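You operate a simulated robot arm through the tools that you are given. There is no shell and no other tool.

The job below is to be done with a simulated robot arm. You get a single attempt, and the scene is never put back.

Task
Switch the air conditioner on with the remote: cool, 22 degrees, fan mid.
Fine: leave the remote in its holder.

It is judged by the outcome, as a careful person would: the job done as asked, and still so three seconds after it is handed in. It fails if anything else is knocked over, pushed out of place, dropped, spilled or broken.

Robot
A 6-joint arm with a two-finger parallel gripper, fixed in place. Base frame: the origin is at the foot of the arm, x ahead of it, y to its left, z up. Readings come in m, rad, newtons and seconds.
With the tool pointing down near the work surface it reaches from about 0.28 to 0.64 m from the base axis. Its first joint turns from -2.007 to 2.007 rad. Payload 3.43 kg.
The TCP is the grasp point between the finger pads, 0.034 m short of the fingertips. In the tool frame z runs along the fingers and y along their closing line. Largest opening 0.128 m; finger width 0.024, thickness 0.012; the body of the gripper, 0.048 by 0.13 m, starts 0.096 m behind the TCP.
Orientation is that of the tool frame in the base frame, as [roll, pitch, yaw] about the fixed x, y, z axes, in that order (R = Rz(yaw) Ry(pitch) Rx(roll)). With the fingers straight down and closing along the base's y, the tool's x points along the base's -x, its y along +y and its z along -z.

Tools
- The arm moves only by the tool apply_moves. Its argument "plan" is a list of rows, each an object of numbers (a shift or turn left out is 0, a gripper value left out holds the last): "tx", "ty", "tz": the shift along the tool's x, y, z in m; "wx", "wy", "wz": the turn, a rotation vector about the tool's x, y, z in rad; "gripper": the finger opening in m, from 0 to 0.128. In form: [{"tx": .., "ty": .., "tz": .., "wx": .., "wy": .., "wz": .., "gripper": ..}, ...]. A call has 1 to 20 rows; each row is the pose to reach, as a shift and turn from the pose commanded when the call began, along the tool's axes at that moment. A row lasts 0.2 s, in which the tool goes at most 0.05 m and 0.15 rad; a call with a longer step from one row to the next is refused whole, and so is a gripper value outside its range. Where a pose cannot be reached the arm comes as near as it can. A force on the tool above 40 N (or 10 N above the force at the start of the call, whichever is more), or a blocked arm, ends the call early, and 0.2 s more pass. Each finger travels about 0.153 m/s and halts on what it meets, pressing with about 24 N; the grip force reading is that of the motor and also rises with nothing between the fingers. The clock runs only during rows and for 0.2 s after the last one: add rows that repeat a pose to give the fingers time. It gives the time, the measured TCP pose, the force on the tool (base axes), the opening and the grip force at its end, in the units of the frame above (readings bear some noise), with the torque about the TCP (base axes, N m) and any sound that the robot's microphone picked up.
- Cameras (640 x 400 px; columns grow to the right, rows downward): "scene" is fixed at [0.0493, 0.5017, 1.8545]; the picture's right is [-0.98, -0.21, 0.00], its down [-0.11, 0.49, -0.86] and it looks along [0.18, -0.84, -0.50] (base axes); focal length 375 px, centre (320, 200). "wrist" rides on the gripper at [0.076, -0.011, -0.16] in the tool frame; the picture's right is [0.15, 0.99, 0.00], its down [-0.88, 0.13, -0.46] and it looks along [-0.45, 0.07, 0.89] (tool axes); focal length 234 px, centre (320, 200). There is no depth. A picture from a camera that has moved, and an enlarged one, comes with that camera's place and axes in the base frame and with its lens.
- get_image(camera): a new picture of that camera. It takes no simulated time.
- move_column(by): slides the trunk up (or, below 0, down) by that many m; the arm rides with it, the base frame stays. It gives what a move gives, with no picture.
- close_up(camera, box): a new picture of the part [left, top, right, bottom] of that camera's present view, enlarged. It takes no simulated time.
- job_done(): hands the job in; it is judged then, once.

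Nothing tells you positions but the pictures and the camera data. Unless the task says otherwise, let go and move clear before handing in.

The tools are called after "Request:" as a command line: name --argument value ..., lists and objects as JSON in quotes. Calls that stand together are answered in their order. apply_moves: Moves the arm, as the interface text tells. Its arguments: {"type":"object","properties":{"plan":{"type":"array","items":{"type":"object","properties":{"tx":{"type":"number"},"ty":{"type":"number"},"tz":{"type":"number"},"wx":{"type":"number"},"wy":{"type":"number"},"wz":{"type":"number"},"gripper":{"type":"number"}}}}},"required":["plan"]} The other tools are called the same way: move_column (by) slides the trunk up or down; get_image (camera) takes a picture; close_up (camera, box) takes an enlarged picture of a part of a camera's view; job_done () hands the job in.

At the start:

```text
time_s: 0.0
ee_pos: [0.2835, -0.2341, 1.42]
tcp_rot: [3.141, -0.001, -3.141]
force: [0.3, -0.5, -0.4]
ft_torque: [0.03, 0.01, 0.01]
width: 0.1282
grip_force: 0.1
trunk travel left (down, up): [-0.925, 0.065]
```

scene: 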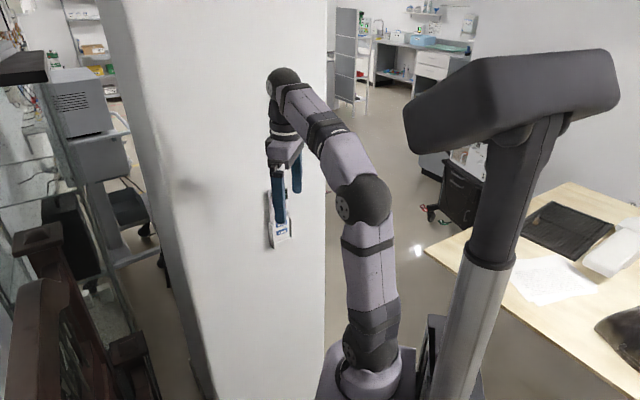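
wrist: 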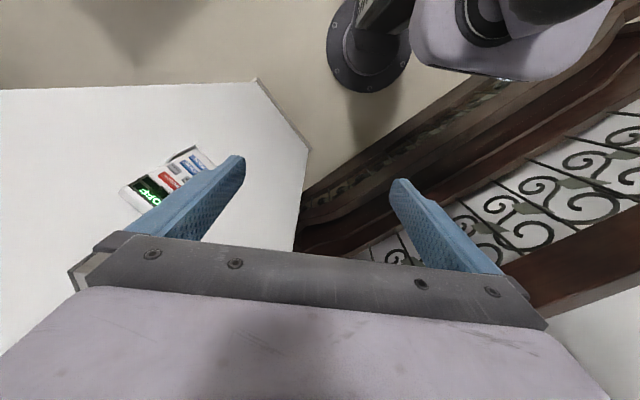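

I see a remote in a holder on a white wall/pillar beyond the gripper; its display reads OFF. I'll zoom in on it from both cameras before moving.

Request:
close_up --camera "wrist" --box '[100, 130, 260, 230]'

Request:
close_up --camera "scene" --box '[220, 150, 340, 260]'

```text
4.00 times, centred on (180, 180) of wrist
camera zoom: at [0.2096, -0.2457, 1.5792], right [-0.15, 0.99, 0.0], down [0.88, 0.13, 0.46], along [0.45, 0.07, -0.89], focal length 937 px, centre (880, 280)
```

zoom: 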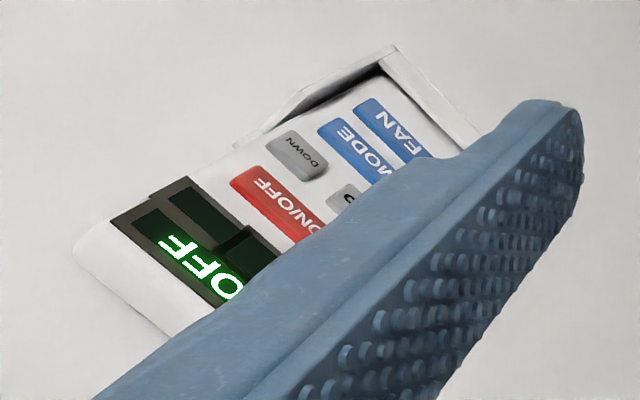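

```text
3.64 times, centred on (280, 205) of scene
camera zoom: at [0.0493, 0.5017, 1.8545], right [-0.98, -0.21, 0.0], down [-0.11, 0.49, -0.86], along [0.18, -0.84, -0.5], focal length 1365 px, centre (466, 182)
```

zoom: 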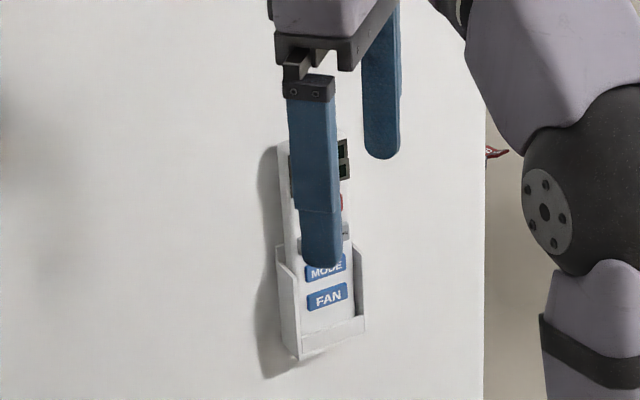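

The remote (OFF display, red ON/OFF, grey pair, blue MODE and FAN) sits in a wall holder; triangulating gives FAN near (0.377, -0.444, 1.16), with the wall facing about (-0.73, 0.69, 0). I'll swing the gripper to point horizontally at the wall from a safe distance for a better view.

Request:
apply_moves --plan '[{"tx": -0.0005, "ty": -0.0105, "tz": 0.0175, "wx": 0.0493, "wy": -0.124, "wz": 0.0493}, {"tx": -0.001, "ty": -0.021, "tz": 0.035, "wx": 0.0987, "wy": -0.248, "wz": 0.0987}, {"tx": -0.0016, "ty": -0.0315, "tz": 0.0525, "wx": 0.148, "wy": -0.372, "wz": 0.148}, {"tx": -0.0022, "ty": -0.042, "tz": 0.07, "wx": 0.197, "wy": -0.496, "wz": 0.197}, {"tx": -0.0027, "ty": -0.0525, "tz": 0.0875, "wx": 0.247, "wy": -0.62, "wz": 0.247}, {"tx": -0.0032, "ty": -0.063, "tz": 0.105, "wx": 0.296, "wy": -0.744, "wz": 0.296}, {"tx": -0.0038, "ty": -0.0735, "tz": 0.1225, "wx": 0.345, "wy": -0.868, "wz": 0.345}, {"tx": -0.0043, "ty": -0.084, "tz": 0.14, "wx": 0.395, "wy": -0.992, "wz": 0.395}, {"tx": -0.0049, "ty": -0.0945, "tz": 0.1575, "wx": 0.444, "wy": -1.116, "wz": 0.444}, {"tx": -0.0054, "ty": -0.105, "tz": 0.175, "wx": 0.493, "wy": -1.24, "wz": 0.493}, {"tx": -0.006, "ty": -0.1155, "tz": 0.1925, "wx": 0.543, "wy": -1.364, "wz": 0.543}, {"tx": -0.0065, "ty": -0.126, "tz": 0.21, "wx": 0.592, "wy": -1.4886, "wz": 0.592}, {"tx": -0.0065, "ty": -0.126, "tz": 0.21, "wx": 0.592, "wy": -1.4886, "wz": 0.592}]'

```text
time_s: 2.8
ee_pos: [0.2934, -0.4034, 1.2231]
tcp_rot: [1.876, 1.569, 1.117]
force: [0.6, -0.2, 0.5]
ft_torque: [0.01, -0.01, -0.03]
width: 0.1279
grip_force: 0.1
out of reach, approached as far as the arm can: row 5, 6, 7, 8, 9, 10, 11, 12, 13
trunk travel left (down, up): [-0.925, 0.065]
```

The arm reached the orientation but couldn't fold fully, so the TCP is about 4 cm closer to the wall than I asked. I'll look before doing anything further.

Request:
get_image --camera "wrist"

Request:
get_image --camera "scene"

```text
taken
camera wrist: at [0.1712, -0.3033, 1.1464], right [0.68, 0.72, -0.14], down [-0.24, 0.4, 0.88], along [0.69, -0.56, 0.45], focal length 234 px, centre (320, 200)
```

wrist: 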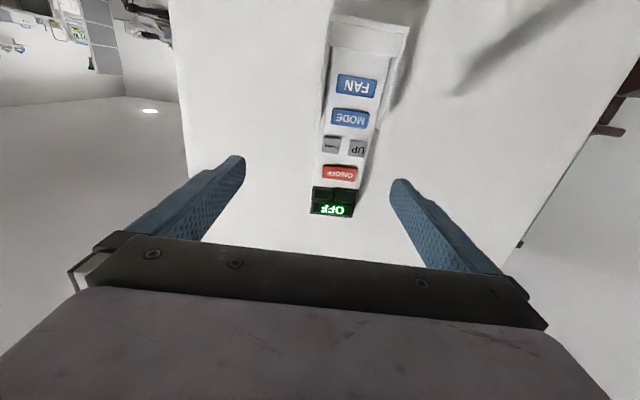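

```text
taken
```

scene: 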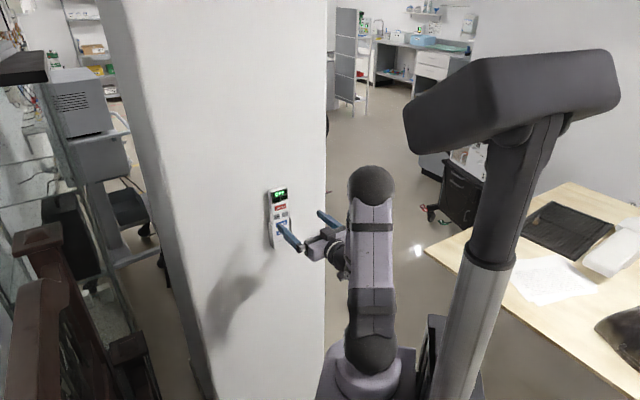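

Request:
close_up --camera "wrist" --box '[260, 0, 440, 230]'

Request:
close_up --camera "scene" --box '[240, 175, 360, 275]'

```text
1.74 times, centred on (350, 115) of wrist
camera zoom: at [0.1712, -0.3033, 1.1464], right [0.68, 0.72, -0.14], down [-0.24, 0.4, 0.88], along [0.69, -0.56, 0.45], focal length 407 px, centre (268, 348)
```

zoom: 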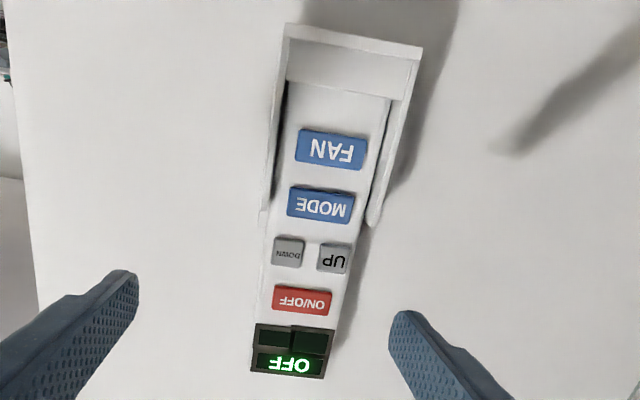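

```text
4.00 times, centred on (300, 225) of scene
camera zoom: at [0.0493, 0.5017, 1.8545], right [-0.98, -0.21, 0.0], down [-0.11, 0.49, -0.86], along [0.18, -0.84, -0.5], focal length 1502 px, centre (400, 100)
```

zoom: 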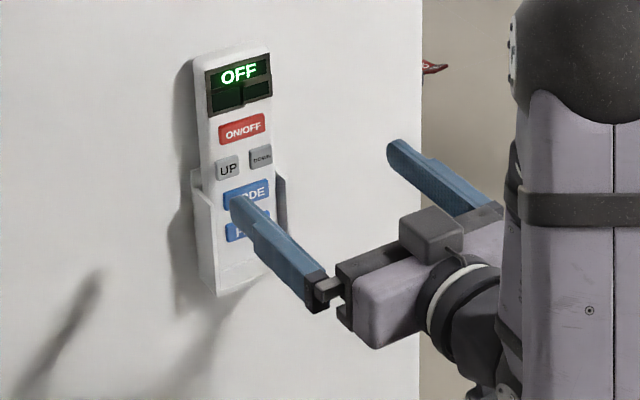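

The remote is now clear: ON/OFF at z≈1.239, UP (left)/DOWN (right) at ≈1.209, MODE ≈1.178, FAN ≈1.148, on a vertical face centred near (0.380, -0.452) and about 6 cm ahead of the fingertips. I'll close the fingers to use them as a poker and make a small forward move to learn how the commanded pose tracks.

Request:
apply_moves --plan '[{"gripper": 0.06}, {"gripper": 0.0, "tz": 0.01}, {"gripper": 0.0, "tz": 0.02}, {"gripper": 0.0, "tz": 0.02}]'

```text
time_s: 3.8
ee_pos: [0.3091, -0.4197, 1.2223]
tcp_rot: [-0.464, 1.569, -1.22]
force: [-0.9, 0.1, 0.6]
ft_torque: [-0.01, 0.05, 0.01]
width: 0.0
grip_force: 24.0
trunk travel left (down, up): [-0.925, 0.065]
```

The commanded pose tracks where the arm actually got to, and the fingers are closed, about 4 cm from the face. I'll line up laterally with the remote and vertically with ON/OFF, still off the face.

Request:
apply_moves --plan '[{"tx": -0.008, "ty": 0.012, "gripper": 0.0}, {"tx": -0.017, "ty": 0.025, "tz": 0.005}, {"tx": -0.017, "ty": 0.025, "tz": 0.01}]'

Request:
get_image --camera "wrist"

Request:
close_up --camera "scene" --box '[240, 175, 360, 275]'

```text
time_s: 4.6
ee_pos: [0.3326, -0.4091, 1.2393]
tcp_rot: [2.756, 1.569, 2.001]
force: [-0.1, -0.4, 0.3]
ft_torque: [0.0, -0.04, -0.02]
width: 0.0
grip_force: 24.0
trunk travel left (down, up): [-0.925, 0.065]
```

```text
taken
camera wrist: at [0.2101, -0.3081, 1.1633], right [0.68, 0.72, -0.15], down [-0.24, 0.41, 0.88], along [0.69, -0.56, 0.45], focal length 234 px, centre (320, 200)
```

wrist: 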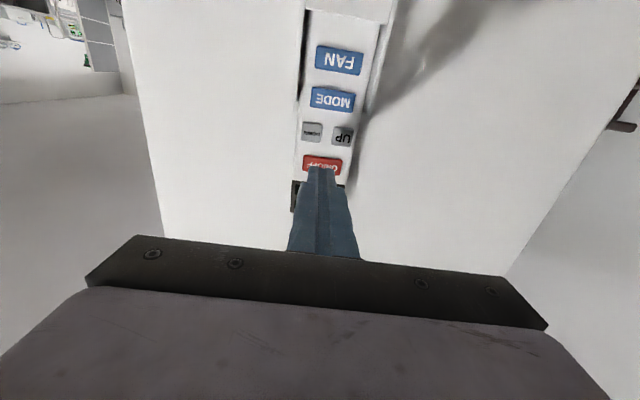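

```text
4.00 times, centred on (300, 225) of scene
camera zoom: at [0.0493, 0.5017, 1.8545], right [-0.98, -0.21, 0.0], down [-0.11, 0.49, -0.86], along [0.18, -0.84, -0.5], focal length 1502 px, centre (400, 100)
```

zoom: 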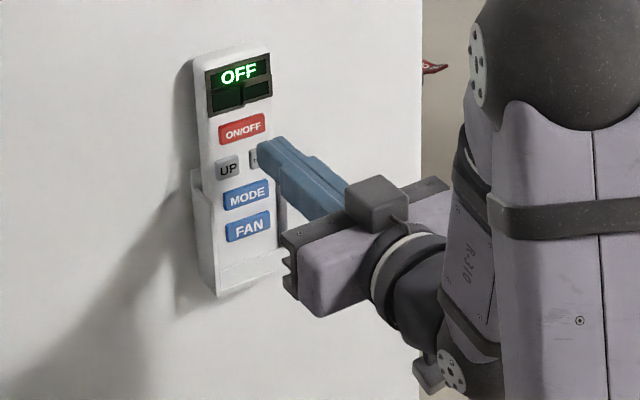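

The poker appears in line with the ON/OFF button. I'll take a close-up to check the alignment of the tip.

Request:
close_up --camera "wrist" --box '[270, 0, 400, 260]'

Request:
close_up --camera "wrist" --box '[280, 110, 360, 200]'

```text
1.54 times, centred on (335, 130) of wrist
camera zoom: at [0.2101, -0.3081, 1.1633], right [0.68, 0.72, -0.15], down [-0.24, 0.41, 0.88], along [0.69, -0.56, 0.45], focal length 360 px, centre (297, 308)
```

zoom: 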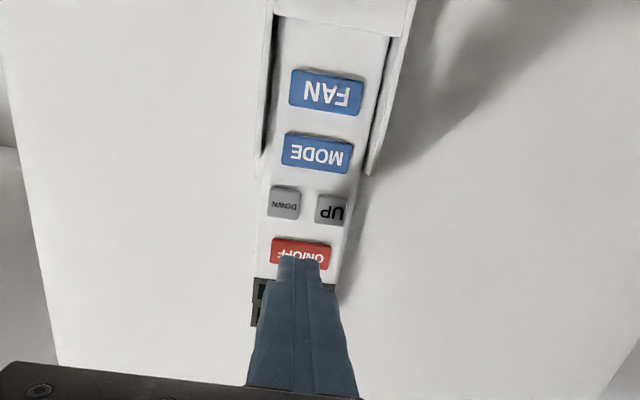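

```text
4.44 times, centred on (320, 155) of wrist
camera zoom: at [0.2101, -0.3081, 1.1633], right [0.68, 0.72, -0.15], down [-0.24, 0.41, 0.88], along [0.69, -0.56, 0.45], focal length 1041 px, centre (320, 400)
```

zoom: 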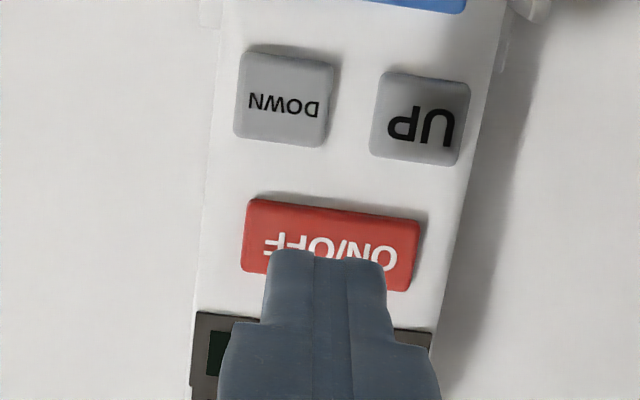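

The tip is centred on ON/OFF to within about 3 mm, roughly 3 cm from the face. I'll approach slowly and stop just about at contact.

Request:
apply_moves --plan '[{"tz": 0.01}, {"tz": 0.02}, {"tz": 0.024}, {"tz": 0.026}]'

Request:
close_up --camera "scene" --box '[240, 175, 360, 275]'

Request:
close_up --camera "wrist" --box '[270, 100, 370, 220]'

```text
time_s: 5.6
ee_pos: [0.3522, -0.4272, 1.24]
tcp_rot: [-2.99, 1.571, 2.535]
force: [-0.3, -0.2, 0.5]
ft_torque: [0.02, 0.0, -0.01]
width: 0.0001
grip_force: 24.1
trunk travel left (down, up): [-0.925, 0.065]
```

```text
4.00 times, centred on (300, 225) of scene
camera zoom: at [0.0493, 0.5017, 1.8545], right [-0.98, -0.21, 0.0], down [-0.11, 0.49, -0.86], along [0.18, -0.84, -0.5], focal length 1502 px, centre (400, 100)
```

zoom: 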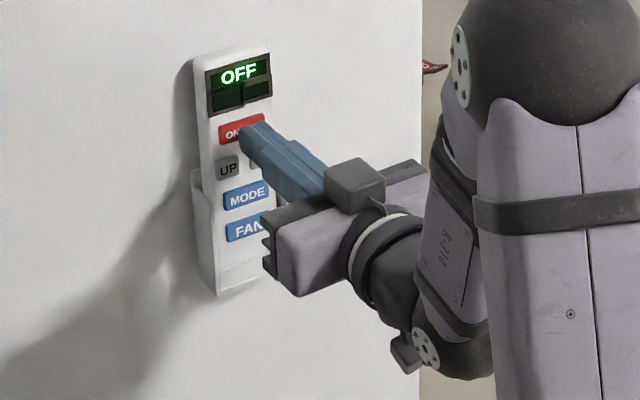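

```text
3.33 times, centred on (320, 160) of wrist
camera zoom: at [0.23, -0.3261, 1.1636], right [0.68, 0.72, -0.15], down [-0.24, 0.41, 0.88], along [0.69, -0.56, 0.45], focal length 781 px, centre (320, 333)
```

zoom: 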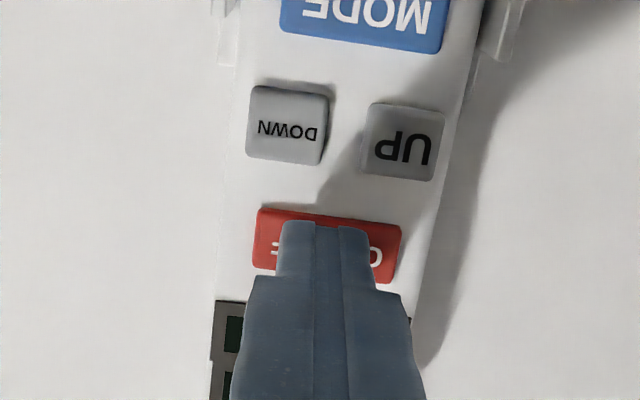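

The tip is centred over ON/OFF and a few mm short of contact. I'll ease in by millimetres, watching force and sound.

Request:
apply_moves --plan '[{"tz": 0.001}, {"tz": 0.002}, {"tz": 0.003}, {"tz": 0.004}]'

Request:
close_up --camera "scene" --box '[240, 175, 360, 275]'

```text
time_s: 6.6
ee_pos: [0.3558, -0.4296, 1.24]
tcp_rot: [2.802, 1.571, 2.042]
force: [0.5, -0.8, 0.3]
ft_torque: [0.0, 0.02, -0.01]
width: 0.0
grip_force: 24.2
trunk travel left (down, up): [-0.925, 0.065]
```

```text
4.00 times, centred on (300, 225) of scene
camera zoom: at [0.0493, 0.5017, 1.8545], right [-0.98, -0.21, 0.0], down [-0.11, 0.49, -0.86], along [0.18, -0.84, -0.5], focal length 1502 px, centre (400, 100)
```

zoom: 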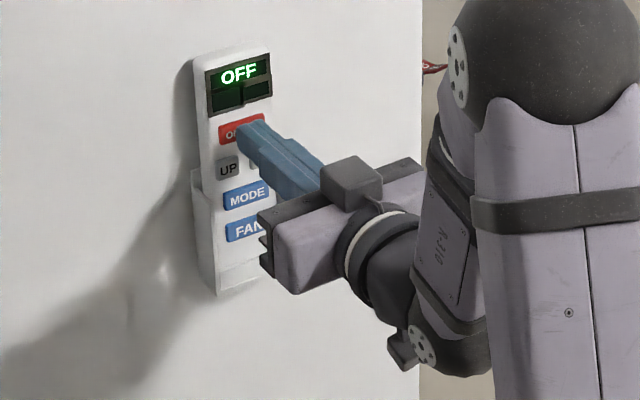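

No contact yet. I'll continue forward in millimetre steps.

Request:
apply_moves --plan '[{"tz": 0.001}, {"tz": 0.002}, {"tz": 0.003}]'

Request:
close_up --camera "scene" --box '[240, 175, 360, 275]'

```text
time_s: 7.4
ee_pos: [0.3576, -0.4325, 1.2403]
tcp_rot: [0.71, 1.571, -0.048]
force: [0.2, 0.4, -0.2]
ft_torque: [-0.04, 0.02, 0.01]
width: 0.0
grip_force: 24.7
trunk travel left (down, up): [-0.925, 0.065]
```

```text
4.00 times, centred on (300, 225) of scene
camera zoom: at [0.0493, 0.5017, 1.8545], right [-0.98, -0.21, 0.0], down [-0.11, 0.49, -0.86], along [0.18, -0.84, -0.5], focal length 1502 px, centre (400, 100)
```

zoom: 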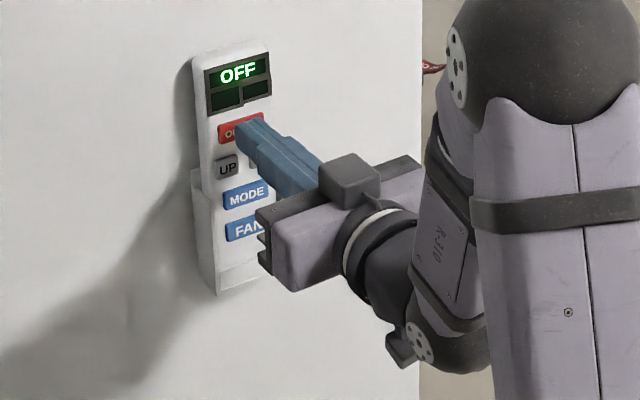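

No force is registering, yet the remote may have shifted by a pixel. I'll check with closer views before pushing further.

Request:
close_up --camera "scene" --box '[262, 180, 312, 212]'

Request:
close_up --camera "wrist" --box '[270, 100, 370, 220]'

```text
12.50 times, centred on (287, 196) of scene
camera zoom: at [0.0493, 0.5017, 1.8545], right [-0.98, -0.21, 0.0], down [-0.11, 0.49, -0.86], along [0.18, -0.84, -0.5], focal length 4692 px, centre (732, 250)
```

zoom: 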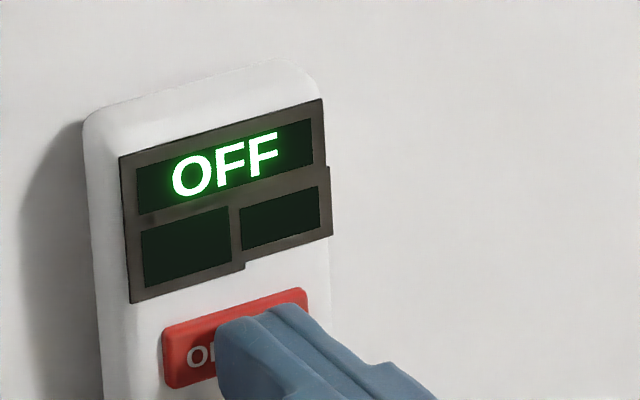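

```text
3.33 times, centred on (320, 160) of wrist
camera zoom: at [0.235, -0.3311, 1.1635], right [0.68, 0.72, -0.15], down [-0.24, 0.41, 0.88], along [0.69, -0.56, 0.45], focal length 781 px, centre (320, 333)
```

zoom: 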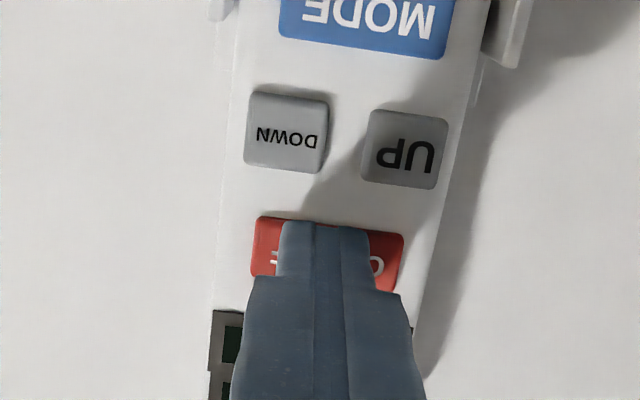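

The tip looks to be right at the button with no force yet and the remote upright. I'll continue by 1 mm steps.

Request:
apply_moves --plan '[{"tz": 0.001}, {"tz": 0.002}]'

Request:
close_up --camera "scene" --box '[262, 180, 312, 212]'

```text
time_s: 8.0
ee_pos: [0.3592, -0.4329, 1.2399]
tcp_rot: [1.791, 1.569, 1.033]
force: [-2.3, 0.8, -0.6]
ft_torque: [-0.02, 0.03, -0.01]
width: 0.0001
grip_force: 23.6
trunk travel left (down, up): [-0.925, 0.065]
heard: click
```

```text
12.50 times, centred on (287, 196) of scene
camera zoom: at [0.0493, 0.5017, 1.8545], right [-0.98, -0.21, 0.0], down [-0.11, 0.49, -0.86], along [0.18, -0.84, -0.5], focal length 4692 px, centre (732, 250)
```

zoom: 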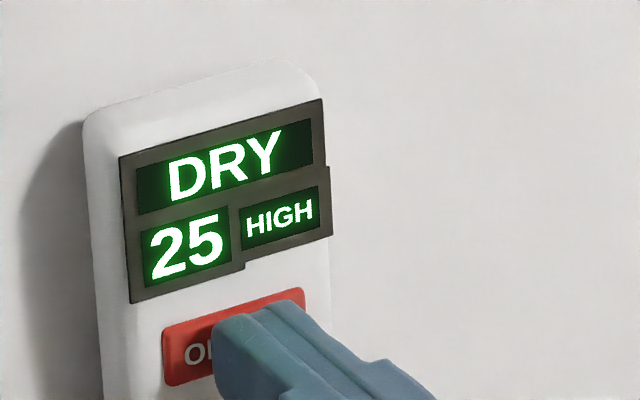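

A click was heard and the display now reads DRY / 25 / HIGH, so the AC is on. I'll back off, move down about 61 mm to MODE and stop short of it.

Request:
apply_moves --plan '[{"tz": -0.01}, {"tz": -0.022}, {"tz": -0.022, "tx": 0.03}, {"tz": -0.022, "tx": 0.061}, {"tz": -0.014, "tx": 0.061}, {"tz": -0.008, "tx": 0.061}]'

Request:
close_up --camera "scene" --box '[250, 180, 314, 250]'

Request:
close_up --camera "wrist" --box '[270, 60, 370, 220]'

```text
time_s: 9.4
ee_pos: [0.3488, -0.4436, 1.1978]
tcp_rot: [1.857, 1.554, 1.109]
force: [-2.8, 2.0, 1.1]
ft_torque: [0.01, 0.0, -0.07]
width: 0.0002
grip_force: 24.0
out of reach, approached as far as the arm can: row 3, 4, 5, 6
trunk travel left (down, up): [-0.925, 0.065]
heard: click, click
```

```text
5.71 times, centred on (282, 215) of scene
camera zoom: at [0.0493, 0.5017, 1.8545], right [-0.98, -0.21, 0.0], down [-0.11, 0.49, -0.86], along [0.18, -0.84, -0.5], focal length 2145 px, centre (537, 114)
```

zoom: 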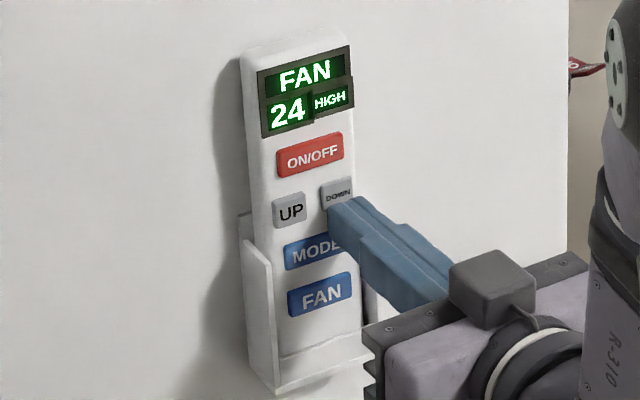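

```text
2.50 times, centred on (320, 140) of wrist
camera zoom: at [0.2253, -0.3424, 1.1213], right [0.67, 0.73, -0.13], down [-0.25, 0.39, 0.88], along [0.69, -0.56, 0.45], focal length 585 px, centre (320, 350)
```

zoom: 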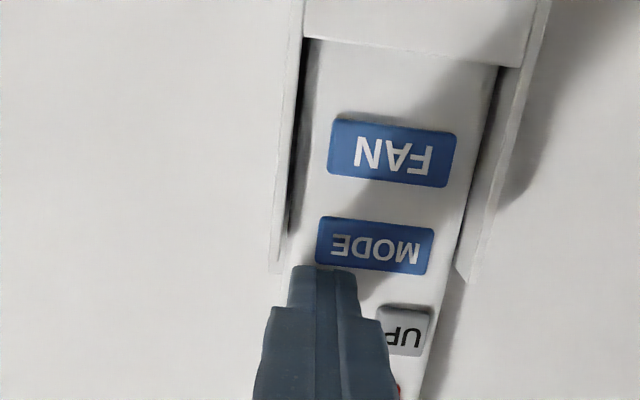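

The lower region is out of reach at this trunk height; the arm deviated, brushing MODE and DOWN (display now FAN / 24 / HIGH, which is recoverable). I'll back off diagonally up and away, then lower the trunk for better reach.

Request:
apply_moves --plan '[{"tz": -0.008, "tx": -0.004}, {"tz": -0.016, "tx": -0.012}, {"tz": -0.024, "tx": -0.022}, {"tz": -0.03, "tx": -0.035}, {"tz": -0.036, "tx": -0.045}]'

Request:
close_up --camera "scene" --box '[240, 175, 360, 275]'

```text
time_s: 10.6
ee_pos: [0.3225, -0.4179, 1.2409]
tcp_rot: [1.986, 1.57, 1.23]
force: [-0.7, -0.1, 0.1]
ft_torque: [0.0, -0.02, 0.04]
width: 0.0
grip_force: 24.2
out of reach, approached as far as the arm can: row 1
trunk travel left (down, up): [-0.925, 0.065]
heard: click
```

```text
4.00 times, centred on (300, 225) of scene
camera zoom: at [0.0493, 0.5017, 1.8545], right [-0.98, -0.21, 0.0], down [-0.11, 0.49, -0.86], along [0.18, -0.84, -0.5], focal length 1502 px, centre (400, 100)
```

zoom: 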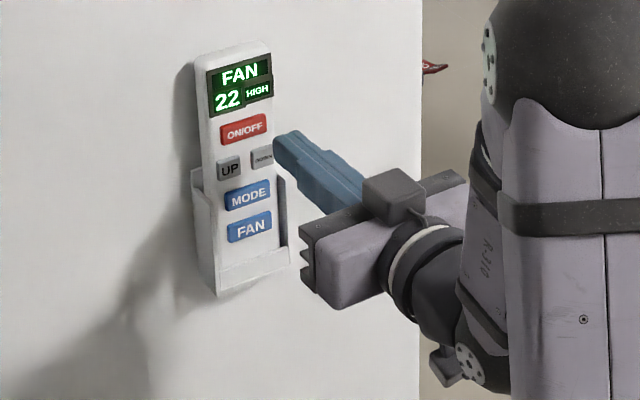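

We're clear of the remote now. I'll zoom in to read the display exactly.

Request:
close_up --camera "scene" --box '[262, 180, 312, 212]'

Request:
get_image --camera "scene"

```text
12.50 times, centred on (287, 196) of scene
camera zoom: at [0.0493, 0.5017, 1.8545], right [-0.98, -0.21, 0.0], down [-0.11, 0.49, -0.86], along [0.18, -0.84, -0.5], focal length 4692 px, centre (732, 250)
```

zoom: 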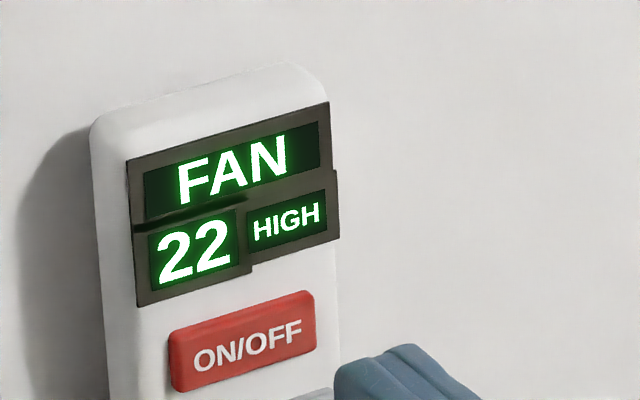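

```text
taken
```

scene: 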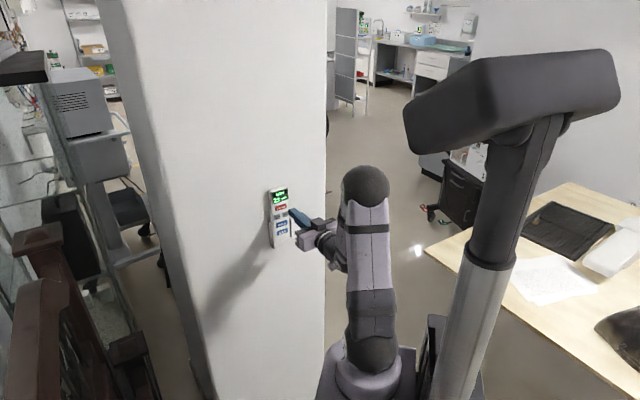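

The display reads FAN / 22 / HIGH, so the temperature already happens to be right; I still need MODE to COOL and FAN to MID. I'll raise the arm relative to its base, then lower the trunk so the wrist sits above the shoulder at the MODE/FAN height.

Request:
apply_moves --plan '[{"tx": -0.03, "tz": -0.005}, {"tx": -0.06, "tz": -0.01}, {"tx": -0.09, "ty": 0.008, "tz": -0.01}, {"tx": -0.12, "ty": 0.016, "tz": -0.01}, {"tx": -0.15, "ty": 0.016, "tz": -0.01}, {"tx": -0.15, "ty": 0.016, "tz": -0.01}]'

```text
time_s: 12.0
ee_pos: [0.3269, -0.4003, 1.3903]
tcp_rot: [2.651, 1.571, 1.894]
force: [-0.1, 0.6, -0.3]
ft_torque: [0.03, -0.03, 0.0]
width: 0.0002
grip_force: 23.9
trunk travel left (down, up): [-0.925, 0.065]
```

The arm reached z≈1.39 without trouble, with the tip about 4.5 cm off the wall face. Now I'll lower the trunk in stages.

Request:
move_column --by -0.1

```text
time_s: 13.3
ee_pos: [0.3264, -0.4002, 1.2896]
tcp_rot: [0.182, 1.57, -0.573]
force: [-0.3, 0.3, 0.0]
ft_torque: [-0.04, 0.04, -0.01]
width: 0.0
grip_force: 24.3
trunk travel left (down, up): [-0.825, 0.165]
```

Request:
move_column --by -0.11

Request:
get_image --camera "wrist"

Request:
get_image --camera "scene"

```text
time_s: 14.8
ee_pos: [0.3274, -0.3992, 1.1797]
tcp_rot: [0.026, 1.571, -0.73]
force: [-0.4, 0.7, -0.3]
ft_torque: [0.03, -0.02, 0.0]
width: 0.0001
grip_force: 24.3
trunk travel left (down, up): [-0.715, 0.275]
```

```text
taken
camera wrist: at [0.2039, -0.2994, 1.1037], right [0.68, 0.72, -0.15], down [-0.24, 0.41, 0.88], along [0.69, -0.56, 0.45], focal length 234 px, centre (320, 200)
```

wrist: 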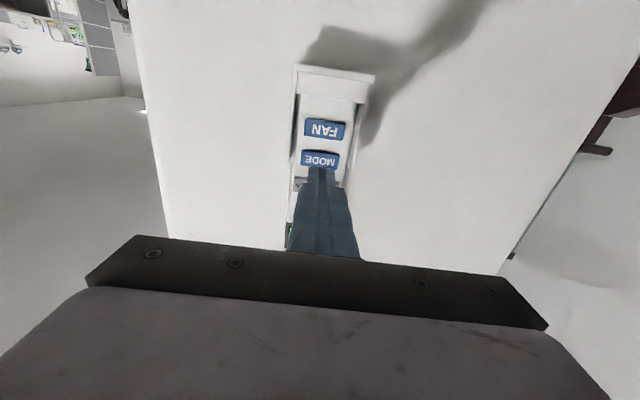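

```text
taken
```

scene: 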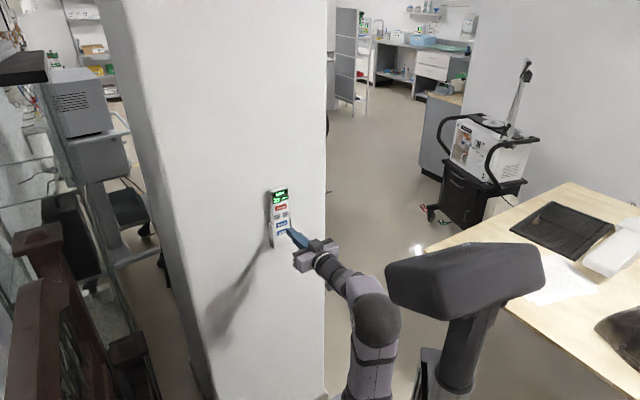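

The trunk is lowered and the poker points at MODE from about 4.6 cm of travel away. I'll approach to ~6 mm short and check alignment.

Request:
apply_moves --plan '[{"tz": 0.01}, {"tz": 0.02}, {"tz": 0.03}, {"tz": 0.038}]'

Request:
close_up --camera "scene" --box '[250, 180, 314, 250]'

Request:
close_up --camera "wrist" --box '[270, 60, 370, 220]'

```text
time_s: 15.8
ee_pos: [0.3542, -0.4261, 1.1794]
tcp_rot: [-1.143, 1.571, -1.899]
force: [-0.5, 0.4, -0.2]
ft_torque: [0.0, -0.02, 0.01]
width: 0.0001
grip_force: 23.7
trunk travel left (down, up): [-0.715, 0.275]
```

```text
5.71 times, centred on (282, 215) of scene
camera zoom: at [0.0493, 0.5017, 1.8545], right [-0.98, -0.21, 0.0], down [-0.11, 0.49, -0.86], along [0.18, -0.84, -0.5], focal length 2145 px, centre (537, 114)
```

zoom: 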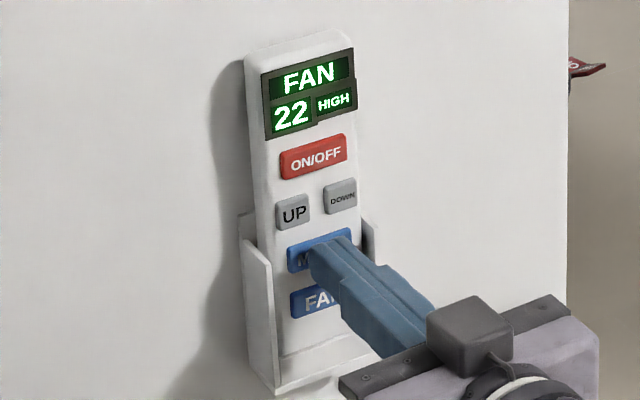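

```text
2.50 times, centred on (320, 140) of wrist
camera zoom: at [0.2322, -0.3258, 1.1036], right [0.68, 0.72, -0.15], down [-0.24, 0.41, 0.88], along [0.69, -0.56, 0.45], focal length 585 px, centre (320, 350)
```

zoom: 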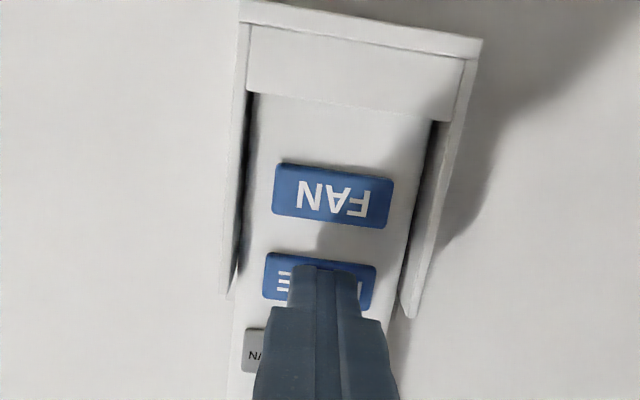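

Well aligned on MODE. I'll do a short press: in to about the click depth, then straight back out.

Request:
apply_moves --plan '[{"tz": 0.004}, {"tz": 0.006}, {"tz": 0.0075}, {"tz": 0.0085}, {"tz": 0.0}]'

Request:
close_up --camera "scene" --box '[250, 180, 314, 250]'

```text
time_s: 16.9
ee_pos: [0.3544, -0.4274, 1.1786]
tcp_rot: [-0.946, 1.57, -1.702]
force: [0.5, 0.5, 0.1]
ft_torque: [0.0, 0.01, 0.05]
width: 0.0001
grip_force: 23.9
trunk travel left (down, up): [-0.715, 0.275]
heard: click
```

```text
5.71 times, centred on (282, 215) of scene
camera zoom: at [0.0493, 0.5017, 1.8545], right [-0.98, -0.21, 0.0], down [-0.11, 0.49, -0.86], along [0.18, -0.84, -0.5], focal length 2145 px, centre (537, 114)
```

zoom: 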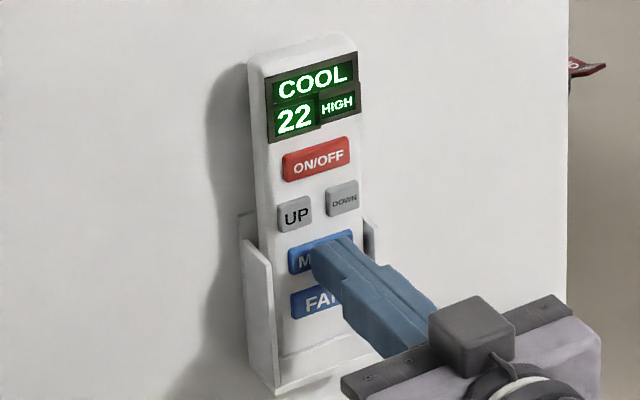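

MODE clicked once and the display now reads COOL / 22 / HIGH. I'll back off, drop ~31 mm to the FAN button and approach to just short of it.

Request:
apply_moves --plan '[{"tz": -0.01}, {"tz": -0.02}, {"tz": -0.02, "tx": 0.016}, {"tz": -0.02, "tx": 0.031}, {"tz": -0.01, "tx": 0.031}, {"tz": -0.002, "tx": 0.031}]'

Request:
close_up --camera "scene" --box '[250, 180, 314, 250]'

Request:
close_up --camera "wrist" --box '[270, 60, 370, 220]'

```text
time_s: 18.4
ee_pos: [0.3526, -0.425, 1.1478]
tcp_rot: [2.195, 1.571, 1.438]
force: [0.1, 0.2, -0.2]
ft_torque: [-0.01, 0.0, 0.03]
width: 0.0001
grip_force: 23.8
trunk travel left (down, up): [-0.715, 0.275]
```

```text
5.71 times, centred on (282, 215) of scene
camera zoom: at [0.0493, 0.5017, 1.8545], right [-0.98, -0.21, 0.0], down [-0.11, 0.49, -0.86], along [0.18, -0.84, -0.5], focal length 2145 px, centre (537, 114)
```

zoom: 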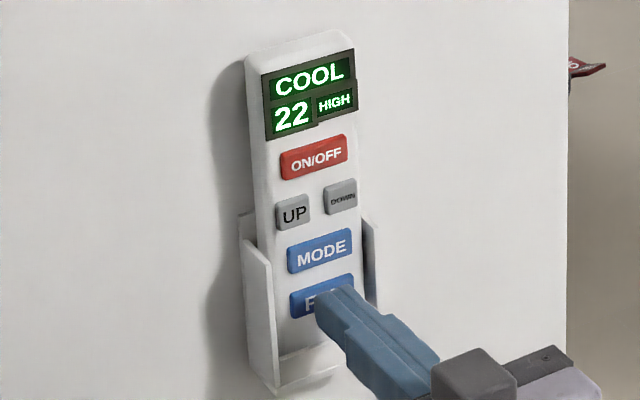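

```text
2.50 times, centred on (320, 140) of wrist
camera zoom: at [0.2302, -0.3243, 1.0721], right [0.68, 0.72, -0.15], down [-0.24, 0.41, 0.88], along [0.69, -0.56, 0.45], focal length 585 px, centre (320, 350)
```

zoom: 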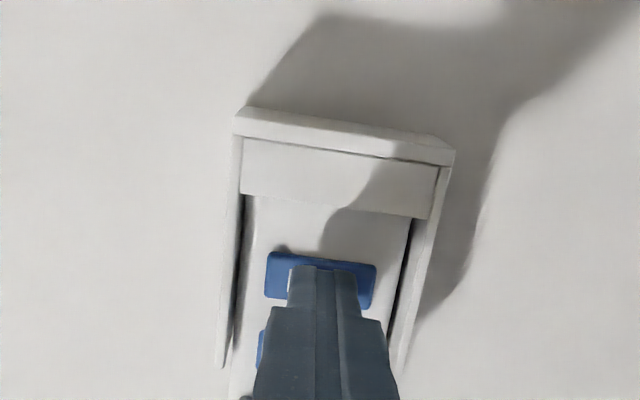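

The remote has settled back in place and the tip is centred on FAN. Short press on FAN with the same profile.

Request:
apply_moves --plan '[{"tz": 0.005}, {"tz": 0.008}, {"tz": 0.0095}, {"tz": 0.0105}, {"tz": 0.0}]'

Request:
close_up --camera "scene" --box '[250, 180, 314, 250]'

```text
time_s: 19.6
ee_pos: [0.3532, -0.4244, 1.1484]
tcp_rot: [0.918, 1.571, 0.159]
force: [0.0, 0.1, 0.4]
ft_torque: [0.01, -0.02, 0.02]
width: 0.0001
grip_force: 24.6
trunk travel left (down, up): [-0.715, 0.275]
heard: click
```

```text
5.71 times, centred on (282, 215) of scene
camera zoom: at [0.0493, 0.5017, 1.8545], right [-0.98, -0.21, 0.0], down [-0.11, 0.49, -0.86], along [0.18, -0.84, -0.5], focal length 2145 px, centre (537, 114)
```

zoom: 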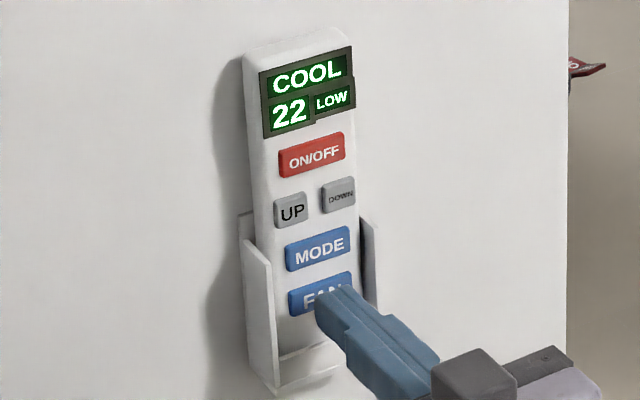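

FAN clicked once: the display reads COOL / 22 / LOW. I'll press once more and read the result.

Request:
apply_moves --plan '[{"tz": 0.005}, {"tz": 0.008}, {"tz": 0.0095}, {"tz": 0.0105}, {"tz": 0.0}]'

Request:
close_up --camera "scene" --box '[250, 180, 314, 250]'

```text
time_s: 20.8
ee_pos: [0.3532, -0.4255, 1.1487]
tcp_rot: [0.543, 1.57, -0.215]
force: [-0.6, 0.7, 0.2]
ft_torque: [-0.06, 0.01, -0.02]
width: 0.0001
grip_force: 24.4
trunk travel left (down, up): [-0.715, 0.275]
heard: click
```

```text
5.71 times, centred on (282, 215) of scene
camera zoom: at [0.0493, 0.5017, 1.8545], right [-0.98, -0.21, 0.0], down [-0.11, 0.49, -0.86], along [0.18, -0.84, -0.5], focal length 2145 px, centre (537, 114)
```

zoom: 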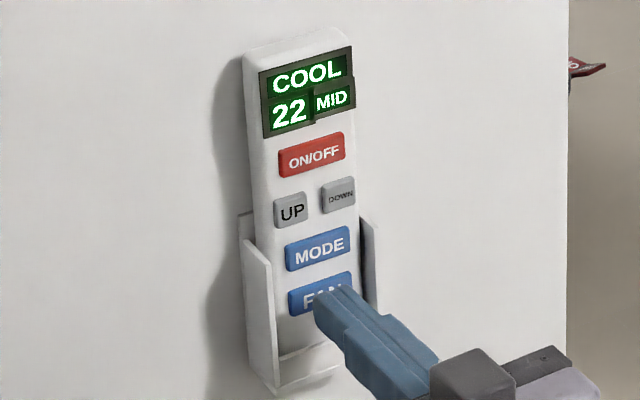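

The display reads COOL / 22 / MID, exactly as asked. I'll back straight away from the remote and then verify.

Request:
apply_moves --plan '[{"tz": -0.01}, {"tz": -0.02}, {"tz": -0.03}, {"tz": -0.03}]'

Request:
close_up --camera "scene" --box '[240, 175, 360, 275]'

```text
time_s: 21.8
ee_pos: [0.3293, -0.4043, 1.1501]
tcp_rot: [-1.183, 1.571, -1.94]
force: [0.1, 0.3, 0.4]
ft_torque: [-0.01, -0.03, 0.03]
width: 0.0001
grip_force: 24.4
trunk travel left (down, up): [-0.715, 0.275]
```

```text
4.00 times, centred on (300, 225) of scene
camera zoom: at [0.0493, 0.5017, 1.8545], right [-0.98, -0.21, 0.0], down [-0.11, 0.49, -0.86], along [0.18, -0.84, -0.5], focal length 1502 px, centre (400, 100)
```

zoom: 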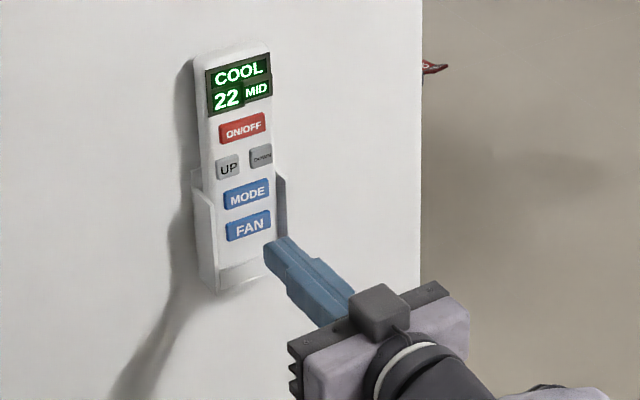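

The remote is upright in its holder showing COOL / 22 / MID. I'll move a little further clear (up and away), then do a last check of the display.

Request:
apply_moves --plan '[{"tz": -0.01, "tx": -0.02}, {"tz": -0.02, "tx": -0.05}, {"tz": -0.03, "tx": -0.08}, {"tz": -0.04, "tx": -0.11}, {"tz": -0.05, "tx": -0.14}, {"tz": -0.05, "tx": -0.14}]'

Request:
close_up --camera "scene" --box '[250, 180, 314, 250]'

Request:
get_image --camera "scene"

Request:
get_image --camera "wrist"

```text
time_s: 23.1
ee_pos: [0.3036, -0.409, 1.2832]
tcp_rot: [-2.511, 1.569, 3.019]
force: [0.4, 0.7, 0.2]
ft_torque: [0.02, 0.03, 0.02]
width: 0.0
grip_force: 23.8
out of reach, approached as far as the arm can: row 3, 4, 5, 6
trunk travel left (down, up): [-0.715, 0.275]
```

```text
5.71 times, centred on (282, 215) of scene
camera zoom: at [0.0493, 0.5017, 1.8545], right [-0.98, -0.21, 0.0], down [-0.11, 0.49, -0.86], along [0.18, -0.84, -0.5], focal length 2145 px, centre (537, 114)
```

zoom: 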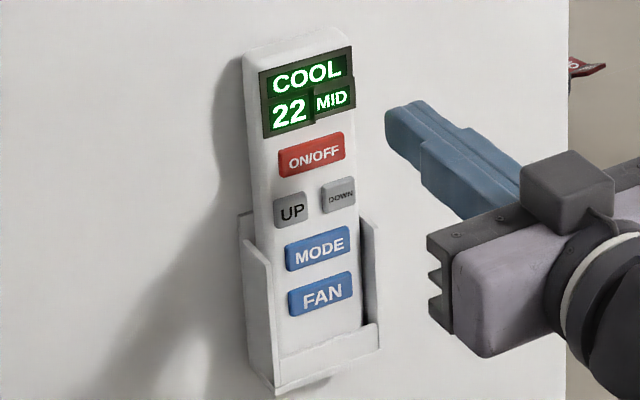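

```text
taken
```

scene: 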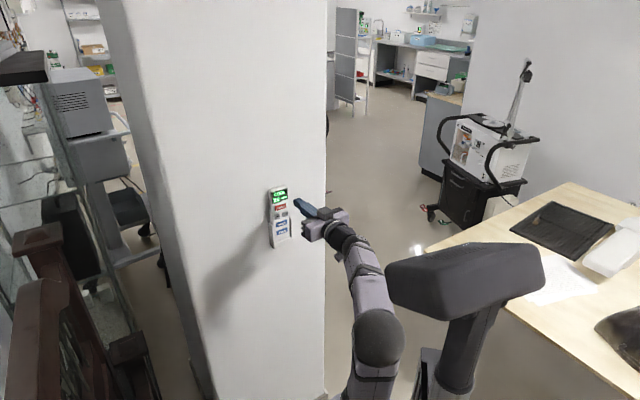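

```text
taken
camera wrist: at [0.1794, -0.3085, 1.2072], right [0.68, 0.72, -0.15], down [-0.24, 0.41, 0.88], along [0.69, -0.56, 0.45], focal length 234 px, centre (320, 200)
```

wrist: 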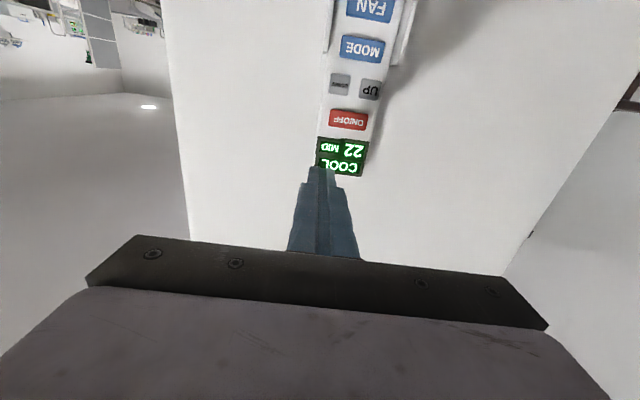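

The remote is still in its holder and reads COOL / 22 / MID. The gripper is clear of it and nothing else has been disturbed, so I'm handing in the job.

Request:
job_done

```text
The job is handed in.
```

The air conditioner's remote now reads COOL, 22 degrees, fan MID, and it's still in its holder. I couldn't see the air conditioner itself, so that reading is the only confirmation I have.

- **Stray presses:** moving down to MODE, the arm hit its reach limit and brushed MODE and DOWN. That changed the mode from DRY to FAN and took the temperature from 25 to 22. I left the temperature because 22 was what you asked for, then pressed MODE once for COOL and FAN twice for MID.
- **Remote position:** the remote rocked slightly in the holder when pressed and settled back to within about a millimetre. Nothing else was touched.
- **Trunk height:** I lowered the trunk 0.21 m to reach the lower buttons and left it there. The gripper is clear of the remote.
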